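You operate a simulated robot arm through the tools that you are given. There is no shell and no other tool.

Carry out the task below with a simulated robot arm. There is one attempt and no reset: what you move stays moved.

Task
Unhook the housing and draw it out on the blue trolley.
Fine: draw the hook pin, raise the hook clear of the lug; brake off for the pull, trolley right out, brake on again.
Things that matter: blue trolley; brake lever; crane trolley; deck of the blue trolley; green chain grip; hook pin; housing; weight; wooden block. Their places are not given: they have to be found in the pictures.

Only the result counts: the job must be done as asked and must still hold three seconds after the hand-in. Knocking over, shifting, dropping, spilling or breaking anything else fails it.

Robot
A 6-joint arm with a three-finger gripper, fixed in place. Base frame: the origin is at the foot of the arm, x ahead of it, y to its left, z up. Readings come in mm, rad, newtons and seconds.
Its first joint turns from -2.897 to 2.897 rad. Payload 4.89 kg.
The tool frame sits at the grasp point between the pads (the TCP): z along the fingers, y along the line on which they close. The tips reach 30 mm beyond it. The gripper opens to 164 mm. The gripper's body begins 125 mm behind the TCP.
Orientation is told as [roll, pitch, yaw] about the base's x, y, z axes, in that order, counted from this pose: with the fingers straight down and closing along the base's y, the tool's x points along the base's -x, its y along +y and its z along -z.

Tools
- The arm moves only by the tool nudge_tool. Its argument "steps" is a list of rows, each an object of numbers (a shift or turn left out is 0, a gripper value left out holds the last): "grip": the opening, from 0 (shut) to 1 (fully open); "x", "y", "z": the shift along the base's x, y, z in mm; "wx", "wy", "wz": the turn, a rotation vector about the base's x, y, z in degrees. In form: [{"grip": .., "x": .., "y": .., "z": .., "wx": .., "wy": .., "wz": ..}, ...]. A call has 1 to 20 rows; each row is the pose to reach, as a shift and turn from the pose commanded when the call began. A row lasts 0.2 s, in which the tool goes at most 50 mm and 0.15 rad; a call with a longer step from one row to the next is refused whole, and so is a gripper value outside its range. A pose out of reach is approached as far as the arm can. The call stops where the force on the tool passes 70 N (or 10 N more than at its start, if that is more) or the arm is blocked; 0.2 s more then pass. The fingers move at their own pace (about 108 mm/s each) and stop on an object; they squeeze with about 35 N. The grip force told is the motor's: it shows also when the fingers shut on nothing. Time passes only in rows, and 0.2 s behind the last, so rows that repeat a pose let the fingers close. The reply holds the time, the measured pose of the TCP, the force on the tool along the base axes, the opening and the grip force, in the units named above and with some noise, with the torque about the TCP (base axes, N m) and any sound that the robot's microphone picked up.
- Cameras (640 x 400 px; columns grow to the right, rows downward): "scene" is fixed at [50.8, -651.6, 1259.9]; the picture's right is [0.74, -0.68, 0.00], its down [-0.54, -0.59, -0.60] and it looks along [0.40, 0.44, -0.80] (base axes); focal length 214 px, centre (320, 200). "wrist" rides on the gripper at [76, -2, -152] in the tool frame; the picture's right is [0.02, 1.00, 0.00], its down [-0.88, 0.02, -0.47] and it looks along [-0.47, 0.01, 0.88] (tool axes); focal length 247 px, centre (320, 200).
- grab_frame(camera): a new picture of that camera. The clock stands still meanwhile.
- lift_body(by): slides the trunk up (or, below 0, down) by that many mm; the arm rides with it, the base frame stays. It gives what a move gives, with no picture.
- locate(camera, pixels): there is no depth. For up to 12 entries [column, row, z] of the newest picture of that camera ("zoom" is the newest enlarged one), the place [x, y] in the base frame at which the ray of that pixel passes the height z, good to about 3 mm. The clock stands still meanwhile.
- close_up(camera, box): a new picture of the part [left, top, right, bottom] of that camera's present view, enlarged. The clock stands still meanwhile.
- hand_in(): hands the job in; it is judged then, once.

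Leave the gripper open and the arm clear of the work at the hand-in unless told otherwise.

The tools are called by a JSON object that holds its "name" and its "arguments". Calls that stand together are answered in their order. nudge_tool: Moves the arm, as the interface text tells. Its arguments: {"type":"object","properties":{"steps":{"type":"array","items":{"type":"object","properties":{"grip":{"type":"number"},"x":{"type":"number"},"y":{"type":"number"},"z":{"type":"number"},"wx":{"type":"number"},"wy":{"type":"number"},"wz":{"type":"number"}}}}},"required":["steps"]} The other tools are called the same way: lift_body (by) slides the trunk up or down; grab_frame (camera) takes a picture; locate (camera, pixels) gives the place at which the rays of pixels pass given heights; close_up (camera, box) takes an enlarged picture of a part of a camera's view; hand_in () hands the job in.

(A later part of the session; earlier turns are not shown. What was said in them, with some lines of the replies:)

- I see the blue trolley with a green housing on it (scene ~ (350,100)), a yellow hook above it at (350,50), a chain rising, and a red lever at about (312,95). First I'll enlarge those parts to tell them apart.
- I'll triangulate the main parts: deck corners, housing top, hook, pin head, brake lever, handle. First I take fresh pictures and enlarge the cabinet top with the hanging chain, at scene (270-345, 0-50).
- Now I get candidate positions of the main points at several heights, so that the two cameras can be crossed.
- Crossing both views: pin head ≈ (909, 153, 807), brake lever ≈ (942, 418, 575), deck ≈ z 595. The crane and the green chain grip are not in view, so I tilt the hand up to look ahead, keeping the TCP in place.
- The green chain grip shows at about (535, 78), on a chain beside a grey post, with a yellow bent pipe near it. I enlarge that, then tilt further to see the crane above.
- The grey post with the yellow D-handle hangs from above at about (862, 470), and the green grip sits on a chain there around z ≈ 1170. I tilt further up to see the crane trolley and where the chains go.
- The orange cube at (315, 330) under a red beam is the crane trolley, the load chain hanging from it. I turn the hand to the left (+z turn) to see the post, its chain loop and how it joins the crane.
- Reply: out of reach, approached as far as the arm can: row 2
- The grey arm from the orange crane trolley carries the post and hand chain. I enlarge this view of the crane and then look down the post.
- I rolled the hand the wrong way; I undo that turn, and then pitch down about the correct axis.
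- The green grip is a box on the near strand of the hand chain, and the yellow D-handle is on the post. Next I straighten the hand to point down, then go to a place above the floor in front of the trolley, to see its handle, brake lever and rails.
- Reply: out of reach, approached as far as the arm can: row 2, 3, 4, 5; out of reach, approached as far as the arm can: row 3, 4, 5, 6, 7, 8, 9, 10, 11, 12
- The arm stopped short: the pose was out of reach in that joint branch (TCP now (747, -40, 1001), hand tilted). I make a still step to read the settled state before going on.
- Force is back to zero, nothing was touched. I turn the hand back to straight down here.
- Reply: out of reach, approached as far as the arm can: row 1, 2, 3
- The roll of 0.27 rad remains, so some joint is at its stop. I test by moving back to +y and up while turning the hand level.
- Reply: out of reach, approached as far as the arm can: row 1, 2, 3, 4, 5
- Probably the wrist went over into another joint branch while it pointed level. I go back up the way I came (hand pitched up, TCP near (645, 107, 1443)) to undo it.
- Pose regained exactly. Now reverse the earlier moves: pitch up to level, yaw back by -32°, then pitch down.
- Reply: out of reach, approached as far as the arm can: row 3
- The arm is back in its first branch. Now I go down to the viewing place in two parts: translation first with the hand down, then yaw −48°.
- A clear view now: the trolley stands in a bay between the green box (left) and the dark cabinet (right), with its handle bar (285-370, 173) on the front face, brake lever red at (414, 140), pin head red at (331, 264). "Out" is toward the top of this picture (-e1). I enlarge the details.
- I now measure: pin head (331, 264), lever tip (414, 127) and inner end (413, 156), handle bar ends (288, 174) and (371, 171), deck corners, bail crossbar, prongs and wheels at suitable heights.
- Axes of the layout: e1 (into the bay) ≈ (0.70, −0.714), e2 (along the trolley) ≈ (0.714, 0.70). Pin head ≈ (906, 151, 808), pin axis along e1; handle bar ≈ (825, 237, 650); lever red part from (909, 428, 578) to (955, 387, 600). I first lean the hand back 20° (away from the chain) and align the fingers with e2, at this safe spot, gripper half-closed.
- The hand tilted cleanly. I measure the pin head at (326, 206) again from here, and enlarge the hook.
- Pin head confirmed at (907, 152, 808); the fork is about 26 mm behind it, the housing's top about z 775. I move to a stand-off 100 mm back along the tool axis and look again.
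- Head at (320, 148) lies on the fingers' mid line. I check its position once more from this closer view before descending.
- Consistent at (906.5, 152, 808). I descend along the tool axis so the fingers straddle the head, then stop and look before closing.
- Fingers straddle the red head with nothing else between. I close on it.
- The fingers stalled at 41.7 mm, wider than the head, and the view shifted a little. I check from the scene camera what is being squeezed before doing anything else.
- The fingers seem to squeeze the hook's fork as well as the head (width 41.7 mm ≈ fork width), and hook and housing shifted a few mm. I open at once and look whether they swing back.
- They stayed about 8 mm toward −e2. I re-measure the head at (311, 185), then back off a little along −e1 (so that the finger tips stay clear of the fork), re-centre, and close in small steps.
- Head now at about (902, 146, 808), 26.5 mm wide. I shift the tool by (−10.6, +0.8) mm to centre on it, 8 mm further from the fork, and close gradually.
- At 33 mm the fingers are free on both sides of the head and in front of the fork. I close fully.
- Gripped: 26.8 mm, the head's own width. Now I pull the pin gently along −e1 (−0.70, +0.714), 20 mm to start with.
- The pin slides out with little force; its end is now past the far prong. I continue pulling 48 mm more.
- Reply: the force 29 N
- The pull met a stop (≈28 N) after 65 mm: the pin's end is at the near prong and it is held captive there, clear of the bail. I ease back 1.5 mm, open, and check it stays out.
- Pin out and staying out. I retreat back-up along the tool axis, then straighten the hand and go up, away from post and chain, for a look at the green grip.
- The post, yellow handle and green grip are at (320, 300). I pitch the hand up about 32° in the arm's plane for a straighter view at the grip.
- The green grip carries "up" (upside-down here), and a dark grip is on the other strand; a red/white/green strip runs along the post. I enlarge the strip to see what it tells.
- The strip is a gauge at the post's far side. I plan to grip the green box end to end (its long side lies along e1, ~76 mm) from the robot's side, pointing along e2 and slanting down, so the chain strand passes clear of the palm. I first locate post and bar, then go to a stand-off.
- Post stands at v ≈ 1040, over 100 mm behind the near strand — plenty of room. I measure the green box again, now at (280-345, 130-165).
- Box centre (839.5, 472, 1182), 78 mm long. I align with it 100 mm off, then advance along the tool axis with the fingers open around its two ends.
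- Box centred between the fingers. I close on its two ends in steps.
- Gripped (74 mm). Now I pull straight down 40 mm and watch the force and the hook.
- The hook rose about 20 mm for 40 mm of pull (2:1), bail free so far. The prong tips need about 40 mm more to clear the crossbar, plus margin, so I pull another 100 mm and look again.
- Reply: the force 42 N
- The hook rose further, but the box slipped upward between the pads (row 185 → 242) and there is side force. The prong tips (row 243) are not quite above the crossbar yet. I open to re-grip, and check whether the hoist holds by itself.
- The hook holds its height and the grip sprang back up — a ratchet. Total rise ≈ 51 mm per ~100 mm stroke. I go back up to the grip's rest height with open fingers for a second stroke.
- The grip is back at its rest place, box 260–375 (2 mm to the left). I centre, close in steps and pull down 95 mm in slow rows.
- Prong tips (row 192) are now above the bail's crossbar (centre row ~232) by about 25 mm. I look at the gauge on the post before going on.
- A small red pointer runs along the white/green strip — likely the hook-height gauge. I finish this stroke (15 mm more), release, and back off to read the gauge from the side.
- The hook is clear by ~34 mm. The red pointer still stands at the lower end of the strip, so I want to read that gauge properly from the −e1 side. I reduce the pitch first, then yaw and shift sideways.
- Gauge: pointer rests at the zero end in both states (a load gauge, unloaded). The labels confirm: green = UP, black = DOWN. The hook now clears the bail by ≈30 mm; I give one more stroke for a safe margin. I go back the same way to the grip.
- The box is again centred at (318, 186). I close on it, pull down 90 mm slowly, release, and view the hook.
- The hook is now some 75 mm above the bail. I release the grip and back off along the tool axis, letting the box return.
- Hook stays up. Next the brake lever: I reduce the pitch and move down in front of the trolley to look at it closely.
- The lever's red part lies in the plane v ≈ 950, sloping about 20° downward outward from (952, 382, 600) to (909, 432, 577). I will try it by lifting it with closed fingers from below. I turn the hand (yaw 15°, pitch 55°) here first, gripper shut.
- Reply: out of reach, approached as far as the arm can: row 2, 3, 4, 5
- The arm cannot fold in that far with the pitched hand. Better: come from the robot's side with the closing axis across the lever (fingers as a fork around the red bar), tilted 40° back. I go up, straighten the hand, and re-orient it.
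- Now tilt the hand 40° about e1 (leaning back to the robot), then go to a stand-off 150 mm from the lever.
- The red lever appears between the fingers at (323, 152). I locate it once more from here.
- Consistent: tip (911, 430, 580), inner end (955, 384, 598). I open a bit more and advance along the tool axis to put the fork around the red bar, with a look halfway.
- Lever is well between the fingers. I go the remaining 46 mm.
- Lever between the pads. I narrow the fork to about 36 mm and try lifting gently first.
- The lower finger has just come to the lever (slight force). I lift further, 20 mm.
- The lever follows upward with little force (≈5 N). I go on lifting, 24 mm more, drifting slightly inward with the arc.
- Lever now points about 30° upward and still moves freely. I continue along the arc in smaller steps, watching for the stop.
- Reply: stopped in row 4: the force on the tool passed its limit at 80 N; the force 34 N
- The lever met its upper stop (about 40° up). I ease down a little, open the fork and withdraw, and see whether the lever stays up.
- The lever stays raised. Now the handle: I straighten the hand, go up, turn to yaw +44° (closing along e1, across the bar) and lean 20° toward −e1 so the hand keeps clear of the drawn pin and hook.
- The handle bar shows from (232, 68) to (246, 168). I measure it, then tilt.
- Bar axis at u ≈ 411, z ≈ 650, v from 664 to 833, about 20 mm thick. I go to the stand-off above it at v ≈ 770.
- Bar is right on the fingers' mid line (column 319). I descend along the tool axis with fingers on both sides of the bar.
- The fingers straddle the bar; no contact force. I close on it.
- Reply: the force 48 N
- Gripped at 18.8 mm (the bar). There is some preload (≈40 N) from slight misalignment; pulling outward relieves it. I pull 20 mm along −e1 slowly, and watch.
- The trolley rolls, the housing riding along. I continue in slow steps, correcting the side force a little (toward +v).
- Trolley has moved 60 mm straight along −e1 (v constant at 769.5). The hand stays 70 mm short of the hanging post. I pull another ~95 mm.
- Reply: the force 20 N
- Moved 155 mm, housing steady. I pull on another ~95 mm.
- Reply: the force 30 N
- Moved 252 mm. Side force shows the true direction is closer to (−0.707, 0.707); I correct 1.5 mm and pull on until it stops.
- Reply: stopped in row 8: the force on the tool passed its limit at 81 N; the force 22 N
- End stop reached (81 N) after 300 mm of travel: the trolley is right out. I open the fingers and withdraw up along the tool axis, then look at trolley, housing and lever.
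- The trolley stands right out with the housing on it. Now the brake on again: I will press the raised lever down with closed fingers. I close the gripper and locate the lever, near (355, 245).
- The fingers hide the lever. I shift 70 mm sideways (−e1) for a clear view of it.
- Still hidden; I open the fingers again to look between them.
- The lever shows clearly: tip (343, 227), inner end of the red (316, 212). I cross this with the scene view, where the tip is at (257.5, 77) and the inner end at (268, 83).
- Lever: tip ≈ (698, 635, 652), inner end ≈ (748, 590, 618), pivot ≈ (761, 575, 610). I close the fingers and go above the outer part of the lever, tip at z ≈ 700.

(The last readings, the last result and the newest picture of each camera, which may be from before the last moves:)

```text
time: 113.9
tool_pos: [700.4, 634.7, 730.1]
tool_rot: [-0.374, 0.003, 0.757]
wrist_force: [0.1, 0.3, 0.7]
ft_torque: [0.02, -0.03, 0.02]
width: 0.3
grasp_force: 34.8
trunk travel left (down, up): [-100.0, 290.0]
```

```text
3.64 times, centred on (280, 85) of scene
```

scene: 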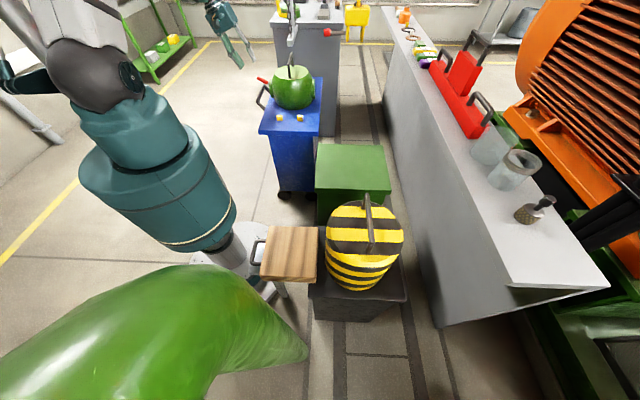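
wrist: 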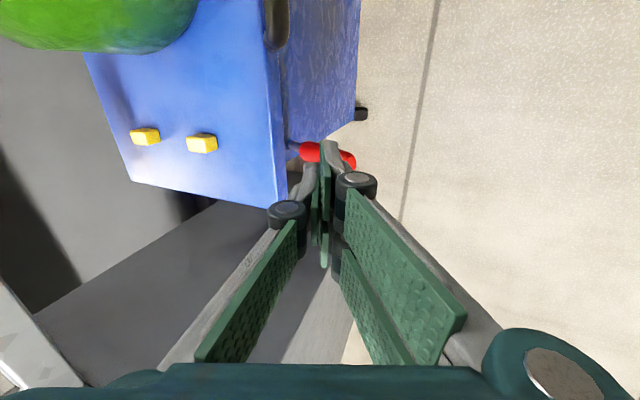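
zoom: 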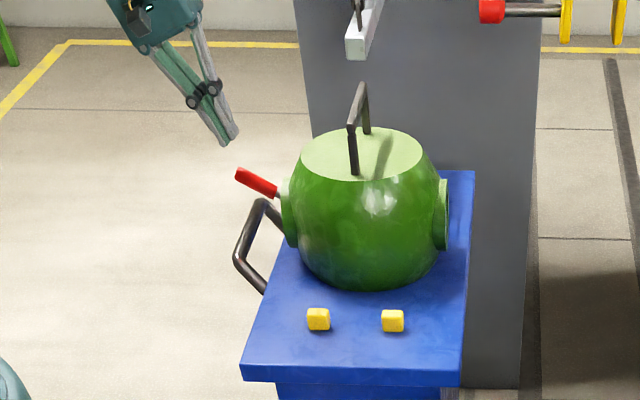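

Finger tips are above the lever's outer half (u ≈ 57, v ≈ 944). I press straight down in small steps and watch for contact.

{"name": "nudge_tool", "arguments": {"steps": [{"z": -10}, {"z": -20}, {"z": -30}, {"z": -38}, {"z": -44}, {"z": -50}, {"z": -56}]}}

{"name": "close_up", "arguments": {"camera": "scene", "box": [220, 30, 340, 140]}}

{"name": "grab_frame", "arguments": {"camera": "wrist"}}

```text
time: 115.5
tool_pos: [703.4, 633.9, 673.3]
tool_rot: [-0.373, 0.003, 0.757]
wrist_force: [0.1, -0.7, 0.1]
ft_torque: [0.07, 0.03, 0.04]
width: 0.1
grasp_force: 34.6
trunk travel left (down, up): [-100.0, 290.0]
```

```text
3.64 times, centred on (280, 85) of scene
```

zoom: 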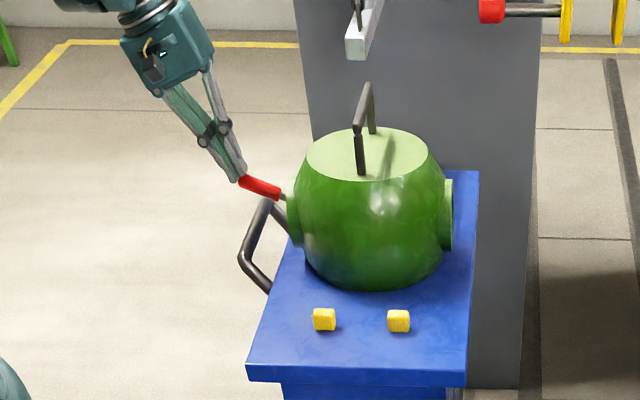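

```text
taken
```

wrist: 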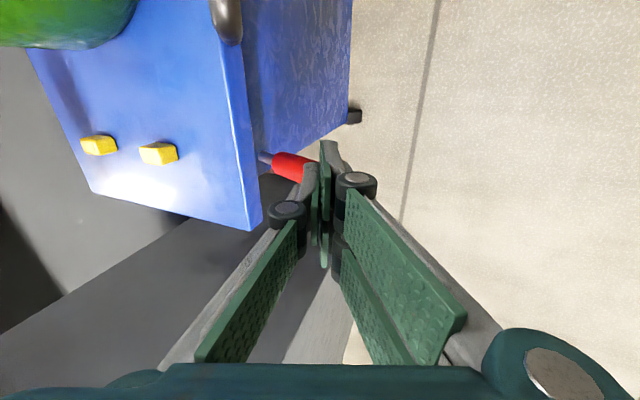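

The finger touched the lever's end face and, the brake being off, pushed the trolley back in by some 8 mm (deck corner 240 → 246). I lift off, re-grip the handle with the same hand posture and pull the trolley out to its stop again.

{"name": "nudge_tool", "arguments": {"steps": [{"x": -3, "y": 3, "z": 15}, {"x": -3, "y": 3, "z": 45}, {"x": -3, "y": 3, "z": 85}, {"x": -25, "y": -30, "z": 88, "grip": 0.2}, {"x": -50, "y": -65, "z": 88, "grip": 0.4}, {"x": -75, "y": -100, "z": 88, "grip": 0.4}, {"x": -95, "y": -130, "z": 88, "grip": 0.4}, {"x": -103, "y": -148, "z": 86, "grip": 0.4}]}}

{"name": "grab_frame", "arguments": {"camera": "wrist"}}

{"name": "close_up", "arguments": {"camera": "scene", "box": [220, 30, 340, 140]}}

```text
time: 117.3
tool_pos: [598.1, 485.5, 758.7]
tool_rot: [-0.374, 0.004, 0.758]
wrist_force: [0.8, 0.5, 0.0]
ft_torque: [-0.08, 0.03, -0.05]
width: 65.9
grasp_force: 0.1
trunk travel left (down, up): [-100.0, 290.0]
```

```text
taken
```

wrist: 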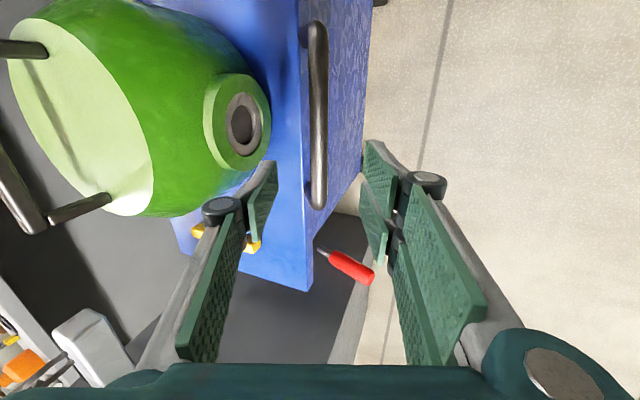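

```text
3.64 times, centred on (280, 85) of scene
```

zoom: 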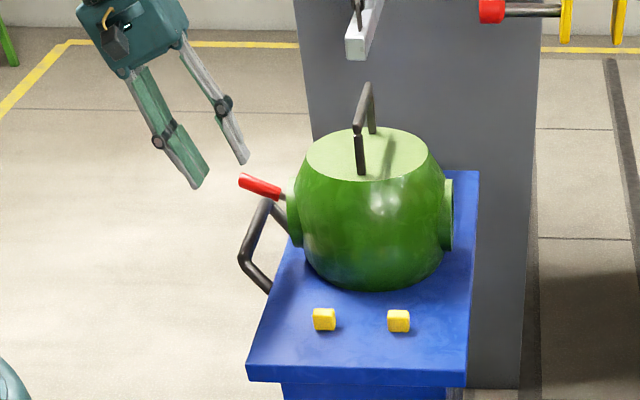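

The bar is again on the mid line (column 318). I descend on it, close, and pull to the stop.

{"name": "nudge_tool", "arguments": {"steps": [{"x": 8, "y": -8.5, "z": -30}, {"x": 16, "y": -17, "z": -60}, {"x": 22, "y": -23.5, "z": -83}, {"x": 28.5, "y": -29.5, "z": -103}, {"x": 28.5, "y": -29.5, "z": -103, "grip": 0.3}, {"x": 28.5, "y": -29.5, "z": -103, "grip": 0.2}, {"x": 28.5, "y": -29.5, "z": -103, "grip": 0.12}, {"x": 28.5, "y": -29.5, "z": -103, "grip": 0.05}, {"x": 28.5, "y": -29.5, "z": -103, "grip": 0.0}]}}

{"name": "nudge_tool", "arguments": {"steps": [{"x": -2, "y": 2}, {"x": -4, "y": 4}, {"x": -6, "y": 6}, {"x": -7.5, "y": 7.5}, {"x": -9, "y": 9}, {"x": -10.5, "y": 10.5}]}}

{"name": "close_up", "arguments": {"camera": "scene", "box": [220, 30, 340, 140]}}

```text
time: 119.3
tool_pos: [628.0, 455.9, 654.3]
tool_rot: [-0.373, 0.002, 0.758]
wrist_force: [1.0, -3.0, -1.8]
ft_torque: [-0.49, 0.53, 1.81]
width: 19.0
grasp_force: 45.2
trunk travel left (down, up): [-100.0, 290.0]
```

```text
time: 120.7
tool_pos: [620.6, 463.4, 655.0]
tool_rot: [-0.379, 0.003, 0.754]
wrist_force: [11.0, -14.0, -6.2]
ft_torque: [-0.32, 0.63, 1.78]
width: 19.2
grasp_force: 44.9
trunk travel left (down, up): [-100.0, 290.0]
stopped in row 6: the force on the tool passed its limit at 76 N (the readings are from after the stop); the commanded pose is now the measured one
```

```text
3.64 times, centred on (280, 85) of scene
```

zoom: 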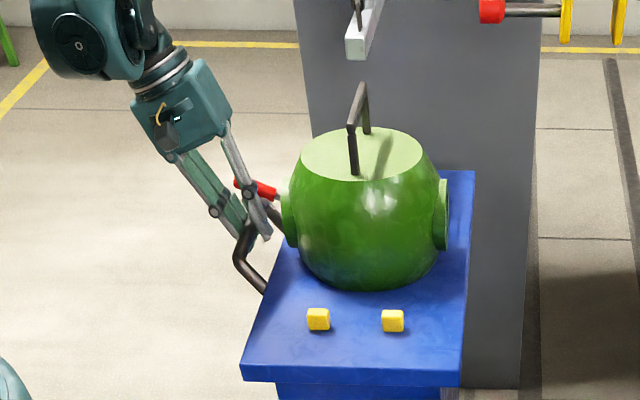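

Back at the stop (76 N, deck corner at 240 again). I release, withdraw along the tool axis, and re-measure the lever with the fingers open.

{"name": "nudge_tool", "arguments": {"steps": [{"grip": 0.1}, {"grip": 0.25}, {"grip": 0.4}, {"grip": 0.4}, {"x": -8, "y": 8.5, "z": 30, "grip": 0.4}, {"x": -16, "y": 17, "z": 60, "grip": 0.4}, {"x": -24, "y": 25.5, "z": 90, "grip": 0.6}, {"x": -36, "y": 40, "z": 125, "grip": 0.75}, {"x": -56, "y": 66, "z": 160, "grip": 0.75}]}}

{"name": "grab_frame", "arguments": {"camera": "wrist"}}

{"name": "close_up", "arguments": {"camera": "scene", "box": [220, 30, 340, 140]}}

```text
time: 122.7
tool_pos: [564.6, 530.1, 813.7]
tool_rot: [-0.379, 0.004, 0.755]
wrist_force: [0.6, 0.8, -0.7]
ft_torque: [-0.06, 0.12, -0.06]
width: 122.9
grasp_force: 0.1
trunk travel left (down, up): [-100.0, 290.0]
```

```text
taken
```

wrist: 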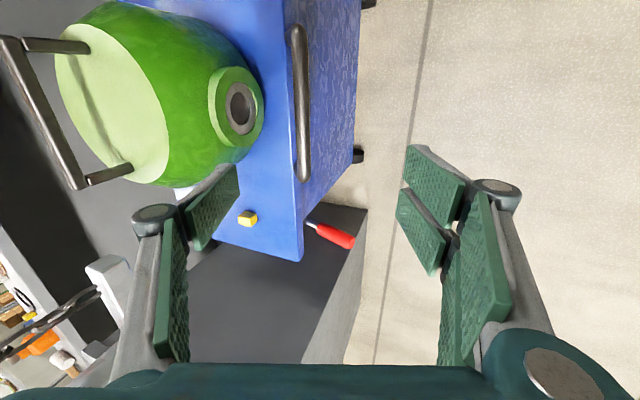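

```text
3.64 times, centred on (280, 85) of scene
```

zoom: 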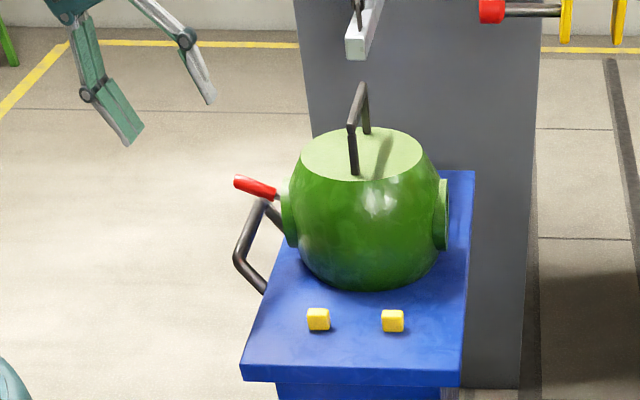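

{"name": "locate", "arguments": {"camera": "wrist", "pixels": [[352, 242, 620], [352, 242, 640], [320, 228, 610], [320, 228, 625], [309, 222, 608], [303, 180, 650], [303, 30, 650], [303, 258, 612]]}}

{"name": "locate", "arguments": {"camera": "scene", "pixels": [[256.9, 79.8, 620], [256.9, 79.8, 640], [267.6, 82.8, 610], [267.6, 82.8, 625]]}}

{"name": "close_up", "arguments": {"camera": "wrist", "box": [270, 180, 390, 280]}}

```text
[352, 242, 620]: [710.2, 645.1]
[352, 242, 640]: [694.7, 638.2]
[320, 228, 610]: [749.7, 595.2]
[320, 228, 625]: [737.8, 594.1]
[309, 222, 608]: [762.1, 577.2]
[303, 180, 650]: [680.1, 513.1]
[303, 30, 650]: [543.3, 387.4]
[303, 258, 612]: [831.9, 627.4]
```

```text
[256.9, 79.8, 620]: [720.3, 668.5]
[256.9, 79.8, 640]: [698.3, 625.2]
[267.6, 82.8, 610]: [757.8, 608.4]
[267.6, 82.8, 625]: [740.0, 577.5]
```

```text
4.00 times, centred on (330, 230) of wrist
```

zoom: 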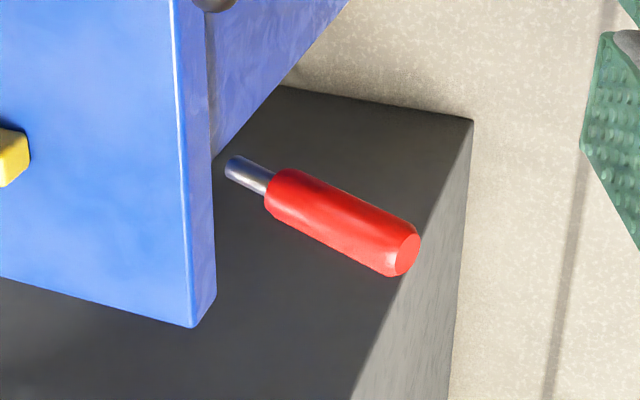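

The lever now stands about 14° up (tip z ≈ 634). I close the fingers and go above its inner half (u ≈ 92, v ≈ 946), well away from the end face this time.

{"name": "nudge_tool", "arguments": {"steps": [{"grip": 0.3}, {"grip": 0.0}, {"x": 32, "y": 16, "z": -10, "grip": 0.0}, {"x": 65, "y": 33, "z": -25, "grip": 0.0}, {"x": 98, "y": 49, "z": -45, "grip": 0.0}, {"x": 130, "y": 65, "z": -70, "grip": 0.0}, {"x": 161.7, "y": 81.8, "z": -100, "grip": 0.0}, {"x": 161.7, "y": 81.8, "z": -106, "grip": 0.0}]}}

{"name": "grab_frame", "arguments": {"camera": "wrist"}}

{"name": "close_up", "arguments": {"camera": "scene", "box": [220, 30, 340, 140]}}

```text
time: 124.5
tool_pos: [727.2, 610.5, 708.9]
tool_rot: [-0.378, 0.004, 0.754]
wrist_force: [-1.4, -0.5, 1.0]
ft_torque: [0.07, -0.07, 0.06]
width: 0.3
grasp_force: 35.0
trunk travel left (down, up): [-100.0, 290.0]
```

```text
taken
```

wrist: 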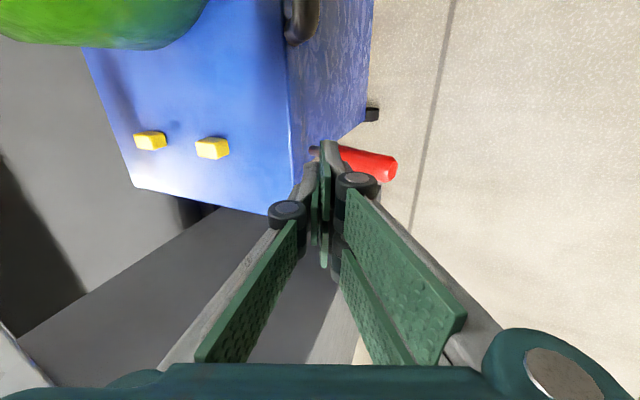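

```text
3.64 times, centred on (280, 85) of scene
```

zoom: 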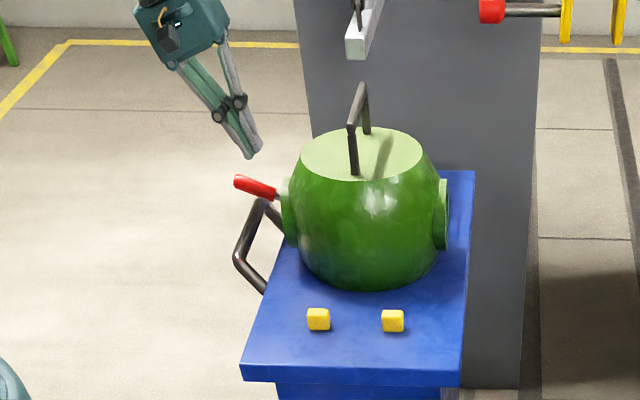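

The finger tip is above the lever's middle. I press down: quickly to just above it, then in 4 mm steps.

{"name": "nudge_tool", "arguments": {"steps": [{"z": -15}, {"z": -30}, {"z": -38}, {"z": -44}, {"z": -48}, {"z": -52}]}}

{"name": "close_up", "arguments": {"camera": "scene", "box": [220, 30, 340, 140]}}

{"name": "grab_frame", "arguments": {"camera": "wrist"}}

```text
time: 125.8
tool_pos: [727.1, 610.4, 657.7]
tool_rot: [-0.38, 0.004, 0.754]
wrist_force: [0.2, 0.5, -0.7]
ft_torque: [0.01, 0.01, -0.01]
width: 0.1
grasp_force: 35.1
trunk travel left (down, up): [-100.0, 290.0]
```

```text
3.64 times, centred on (280, 85) of scene
```

zoom: 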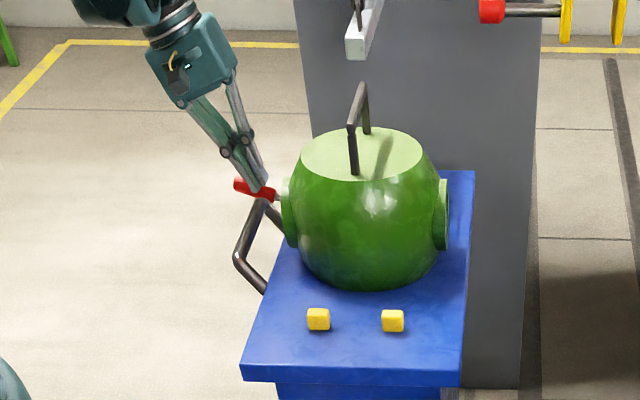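

```text
taken
```

wrist: 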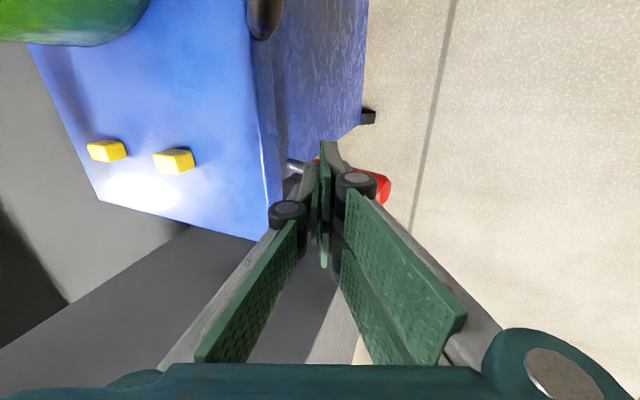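

The finger lies over the lever near its inner end, no force yet. I continue in 4 mm steps.

{"name": "nudge_tool", "arguments": {"steps": [{"z": -4}, {"z": -8}, {"z": -12}, {"z": -16}]}}

{"name": "close_up", "arguments": {"camera": "scene", "box": [220, 30, 340, 140]}}

```text
time: 126.8
tool_pos: [726.3, 610.6, 641.2]
tool_rot: [-0.379, 0.003, 0.755]
wrist_force: [-0.2, 0.4, -0.1]
ft_torque: [0.04, 0.03, 0.01]
width: 0.1
grasp_force: 35.1
trunk travel left (down, up): [-100.0, 290.0]
```

```text
3.64 times, centred on (280, 85) of scene
```

zoom: 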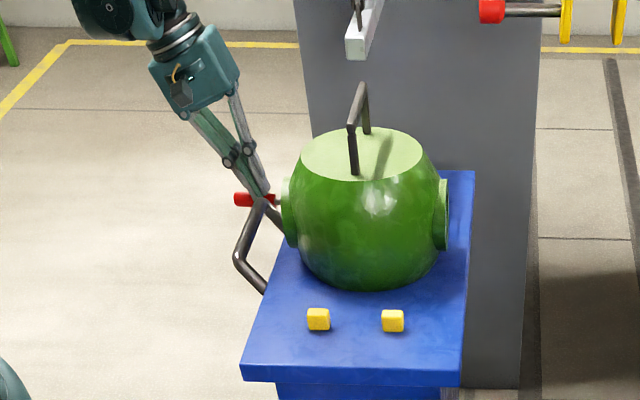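

The lever goes down with the finger, trolley corner still at 240. I press on.

{"name": "nudge_tool", "arguments": {"steps": [{"z": -4}, {"z": -8}, {"z": -12}, {"z": -16}]}}

{"name": "close_up", "arguments": {"camera": "scene", "box": [220, 30, 340, 140]}}

```text
time: 127.8
tool_pos: [726.6, 610.1, 625.2]
tool_rot: [-0.38, 0.003, 0.755]
wrist_force: [1.7, -0.2, 5.6]
ft_torque: [-0.02, -0.02, 0.02]
width: 0.1
grasp_force: 35.3
trunk travel left (down, up): [-100.0, 290.0]
```

```text
3.64 times, centred on (280, 85) of scene
```

zoom: 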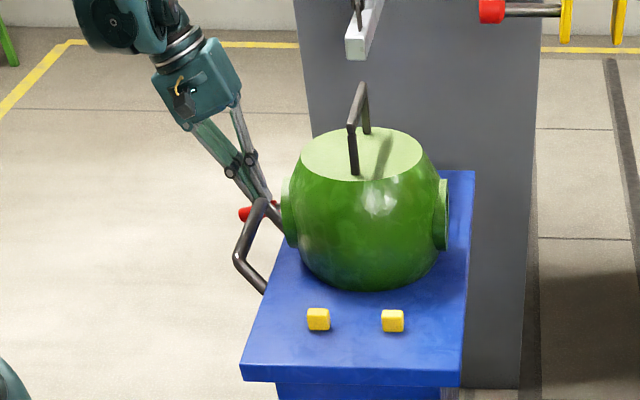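

Lever is now below level, z-force 5.6 N. I press further in 3 mm steps to find its stop.

{"name": "nudge_tool", "arguments": {"steps": [{"z": -3}, {"z": -6}, {"z": -9}, {"z": -12}]}}

{"name": "close_up", "arguments": {"camera": "scene", "box": [220, 30, 340, 140]}}

{"name": "grab_frame", "arguments": {"camera": "wrist"}}

```text
time: 128.5
tool_pos: [725.6, 611.1, 624.0]
tool_rot: [-0.38, 0.001, 0.756]
wrist_force: [-10.7, 0.9, 49.5]
ft_torque: [0.07, -0.11, 0.03]
width: 0.0
grasp_force: 44.8
trunk travel left (down, up): [-100.0, 290.0]
stopped in row 3: the force on the tool passed its limit at 76 N (the readings are from after the stop); the commanded pose is now the measured one
```

```text
3.64 times, centred on (280, 85) of scene
```

zoom: 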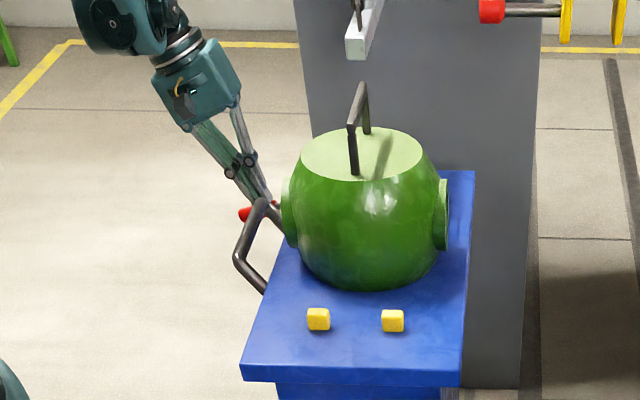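

```text
taken
```

wrist: 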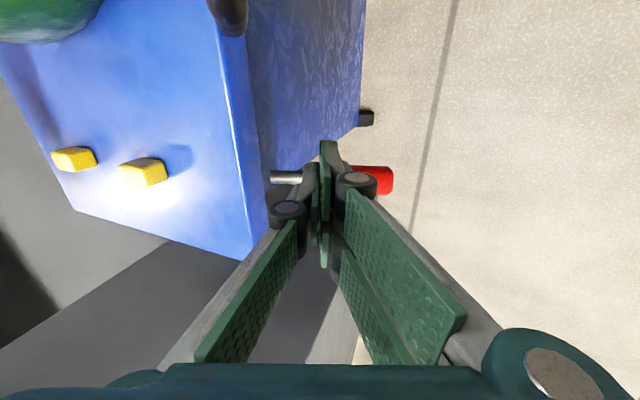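

The lever is at its lower stop (76 N), trolley unmoved (corner at 240). I lift off and check the lever stays down.

{"name": "nudge_tool", "arguments": {"steps": [{"z": 10}, {"z": 40}, {"z": 85}, {"x": -30, "y": -10, "z": 125}, {"x": -65, "y": -25, "z": 160, "grip": 0.3}, {"x": -105, "y": -45, "z": 180, "grip": 0.6}, {"x": -145, "y": -65, "z": 195, "grip": 0.75}, {"x": -160, "y": -75, "z": 200, "grip": 0.75}]}}

{"name": "grab_frame", "arguments": {"camera": "wrist"}}

{"name": "close_up", "arguments": {"camera": "scene", "box": [220, 30, 340, 140]}}

```text
refused: row 4 steps farther than a row can; nothing moved
```

```text
taken
```

wrist: 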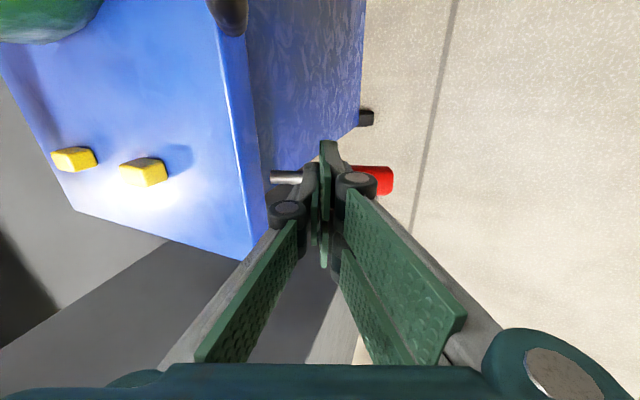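

```text
3.64 times, centred on (280, 85) of scene
```

zoom: 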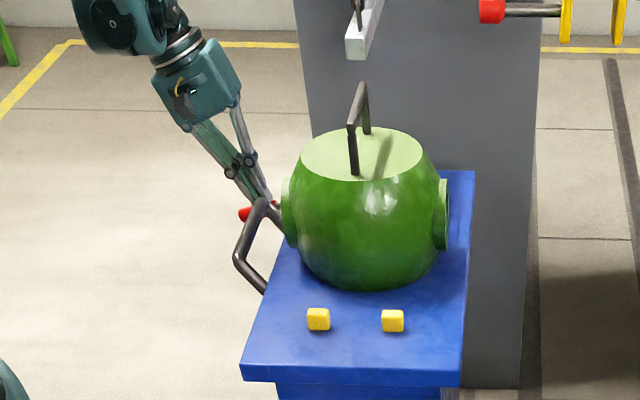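

That call was refused (one row too long); nothing moved. I repeat the lift-off with shorter rows.

{"name": "nudge_tool", "arguments": {"steps": [{"z": 10}, {"z": 35}, {"z": 70}, {"z": 105}, {"x": -25, "y": -10, "z": 135}, {"x": -55, "y": -25, "z": 160, "grip": 0.3}, {"x": -90, "y": -40, "z": 180, "grip": 0.6}, {"x": -125, "y": -58, "z": 195, "grip": 0.75}, {"x": -155, "y": -73, "z": 200, "grip": 0.75}]}}

{"name": "grab_frame", "arguments": {"camera": "wrist"}}

{"name": "close_up", "arguments": {"camera": "scene", "box": [220, 30, 340, 140]}}

```text
time: 130.5
tool_pos: [573.8, 539.0, 822.4]
tool_rot: [-0.382, 0.001, 0.757]
wrist_force: [1.3, 1.3, -1.8]
ft_torque: [-0.14, 0.13, -0.09]
width: 123.0
grasp_force: 0.0
trunk travel left (down, up): [-100.0, 290.0]
```

```text
taken
```

wrist: 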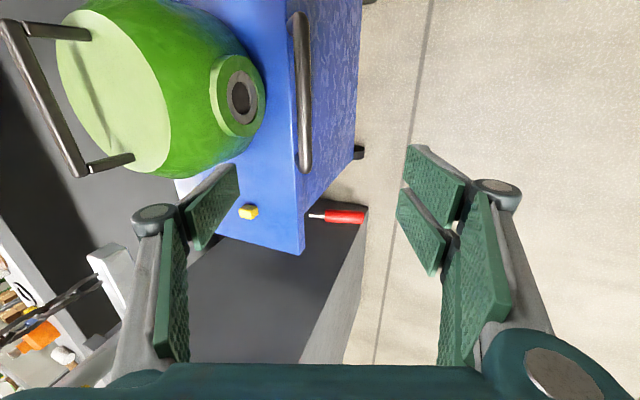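

```text
3.64 times, centred on (280, 85) of scene
```

zoom: 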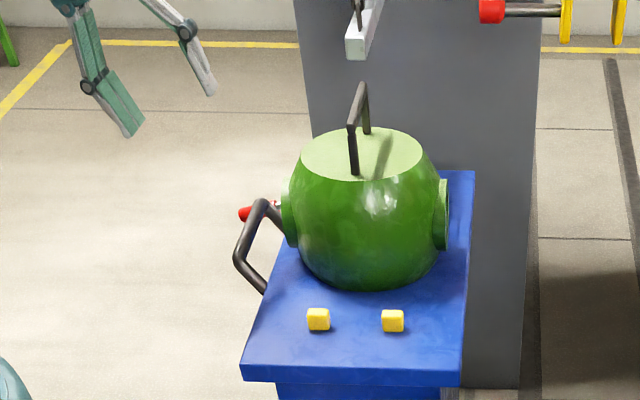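

The lever stays down. I check its angle against the starting one (tip was at z ≈ 578, inner end z ≈ 599).

{"name": "locate", "arguments": {"camera": "wrist", "pixels": [[364, 217, 577], [364, 217, 560], [325, 216, 599], [325, 216, 585], [309, 215, 606], [303, 165, 650], [300, 20, 650]]}}

{"name": "locate", "arguments": {"camera": "scene", "pixels": [[258.4, 88.8, 577], [258.4, 88.8, 560], [258.4, 88.8, 590]]}}

{"name": "close_up", "arguments": {"camera": "wrist", "box": [270, 160, 390, 270]}}

```text
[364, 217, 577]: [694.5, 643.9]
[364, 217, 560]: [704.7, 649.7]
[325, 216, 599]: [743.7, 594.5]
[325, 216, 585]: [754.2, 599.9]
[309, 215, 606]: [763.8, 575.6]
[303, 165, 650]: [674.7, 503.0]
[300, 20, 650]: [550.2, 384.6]
```

```text
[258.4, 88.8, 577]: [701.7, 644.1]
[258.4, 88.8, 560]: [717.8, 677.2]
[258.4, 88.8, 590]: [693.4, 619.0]
```

```text
3.64 times, centred on (330, 215) of wrist
```

zoom: 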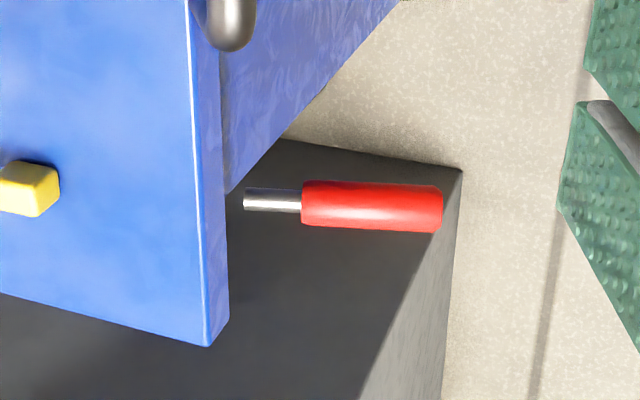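

The lever is exactly back at its starting angle (tip (697, 642, 577)), so the brake is on. I now withdraw the arm up and away, with the gripper open.

{"name": "nudge_tool", "arguments": {"steps": [{"x": -5, "z": 40, "grip": 0.9}, {"x": -5, "y": -5, "z": 85, "grip": 1.0}, {"x": -5, "y": -15, "z": 130, "wx": 4.8, "wy": 4.7}, {"x": 0, "y": -30, "z": 175, "wx": 9.5, "wy": 9.3}, {"x": 5, "y": -50, "z": 215, "wx": 14.3, "wy": 14}, {"x": 10, "y": -75, "z": 255, "wx": 14.6, "wy": 14.6}, {"x": 15, "y": -100, "z": 295, "wx": 14.6, "wy": 14.6}, {"x": 20, "y": -125, "z": 330, "wx": 14.6, "wy": 14.6}, {"x": 25, "y": -150, "z": 365, "wx": 14.6, "wy": 14.6}, {"x": 30, "y": -175, "z": 395, "wx": 14.6, "wy": 14.6}]}}

{"name": "grab_frame", "arguments": {"camera": "scene"}}

{"name": "grab_frame", "arguments": {"camera": "wrist"}}

```text
time: 132.7
tool_pos: [603.4, 365.6, 1215.6]
tool_rot: [-0.019, 0.013, 0.758]
wrist_force: [0.1, 1.2, -0.5]
ft_torque: [-0.17, -0.02, -0.03]
width: 164.0
grasp_force: 0.0
trunk travel left (down, up): [-100.0, 290.0]
```

```text
taken
```

scene: 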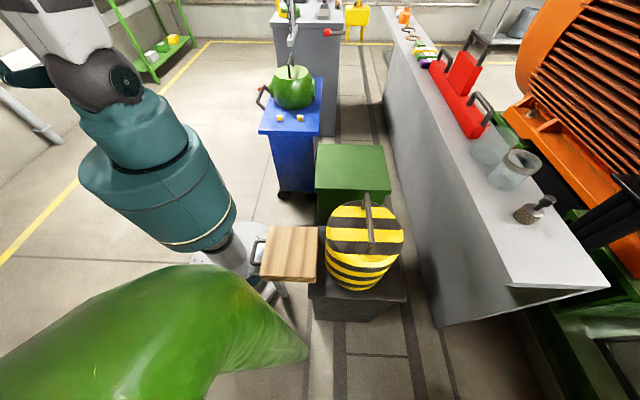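

```text
taken
```

wrist: 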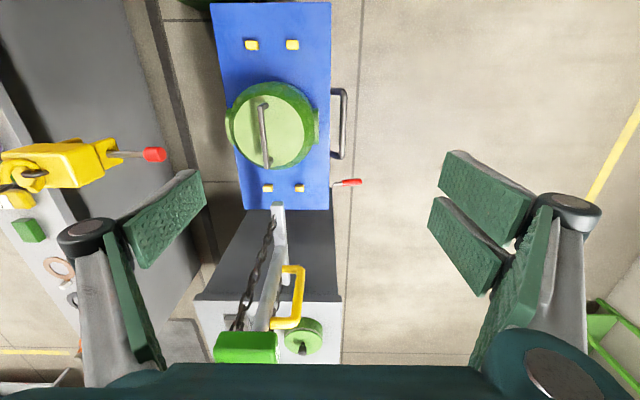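

Everything stands as wanted from here: trolley out, housing centred on its deck, lever down, hook up with the pin drawn. I check hook, pin and grip closely once more.

{"name": "close_up", "arguments": {"camera": "scene", "box": [240, 0, 400, 150]}}

{"name": "close_up", "arguments": {"camera": "wrist", "box": [180, 0, 380, 220]}}

```text
2.67 times, centred on (320, 75) of scene
```

zoom: 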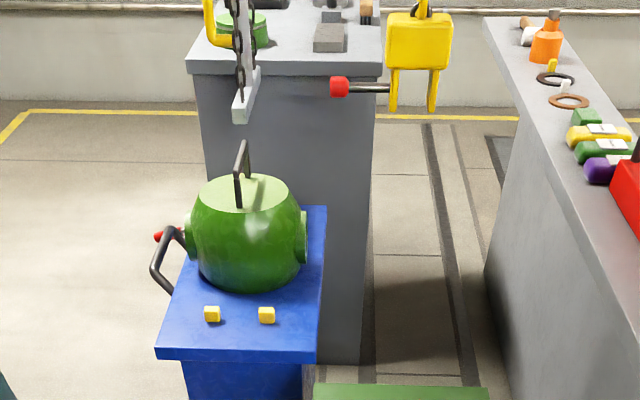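

```text
1.82 times, centred on (280, 110) of wrist
```

zoom: 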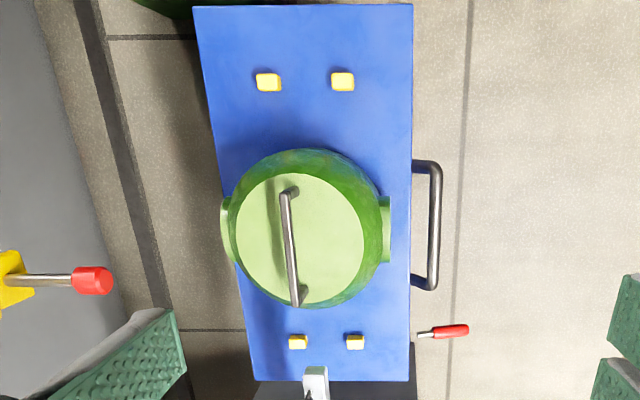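

The pin is drawn and held in the near prong, the hook hangs well above the bail's height, and the trolley is at its outer stop. The housing is upright on the deck, the brake lever is down in its "on" position, and the arm is clear with the gripper open. I hand the job in.

{"name": "hand_in", "arguments": {}}

```text
The job is handed in.
```

The housing is unhooked and out on the blue trolley, and the job is handed in. I have no verdict back yet.

- **Hook pin:** it is drawn about 65 mm to its stop and stays held in the near prong of the hook.
- **Hook:** three pulls on the green "UP" grip raised it; it hung about 75 mm above the housing's lifting bar when last measured, before the pull.
- **Trolley:** with the brake lever lifted, I pulled it out 300 mm until it met its end stop.
- **Brake:** the lever is pressed down to its lower stop, at the same angle it had at the start. I did not test the brake by pushing the trolley.
- **Arm:** it is raised clear of the work, with the gripper fully open.

Two slips along the way:

- **Housing shifted on the deck:** my first attempt to grip the pin moved the hook and housing about 7–8 mm along the deck. The housing stayed upright, and I left it there.
- **Trolley pushed back:** my first press on the brake lever rolled the trolley back about 8 mm. I pulled it out to the stop again before setting the brake.

The weight, the wooden block and the cabinets look undisturbed in the last pictures.
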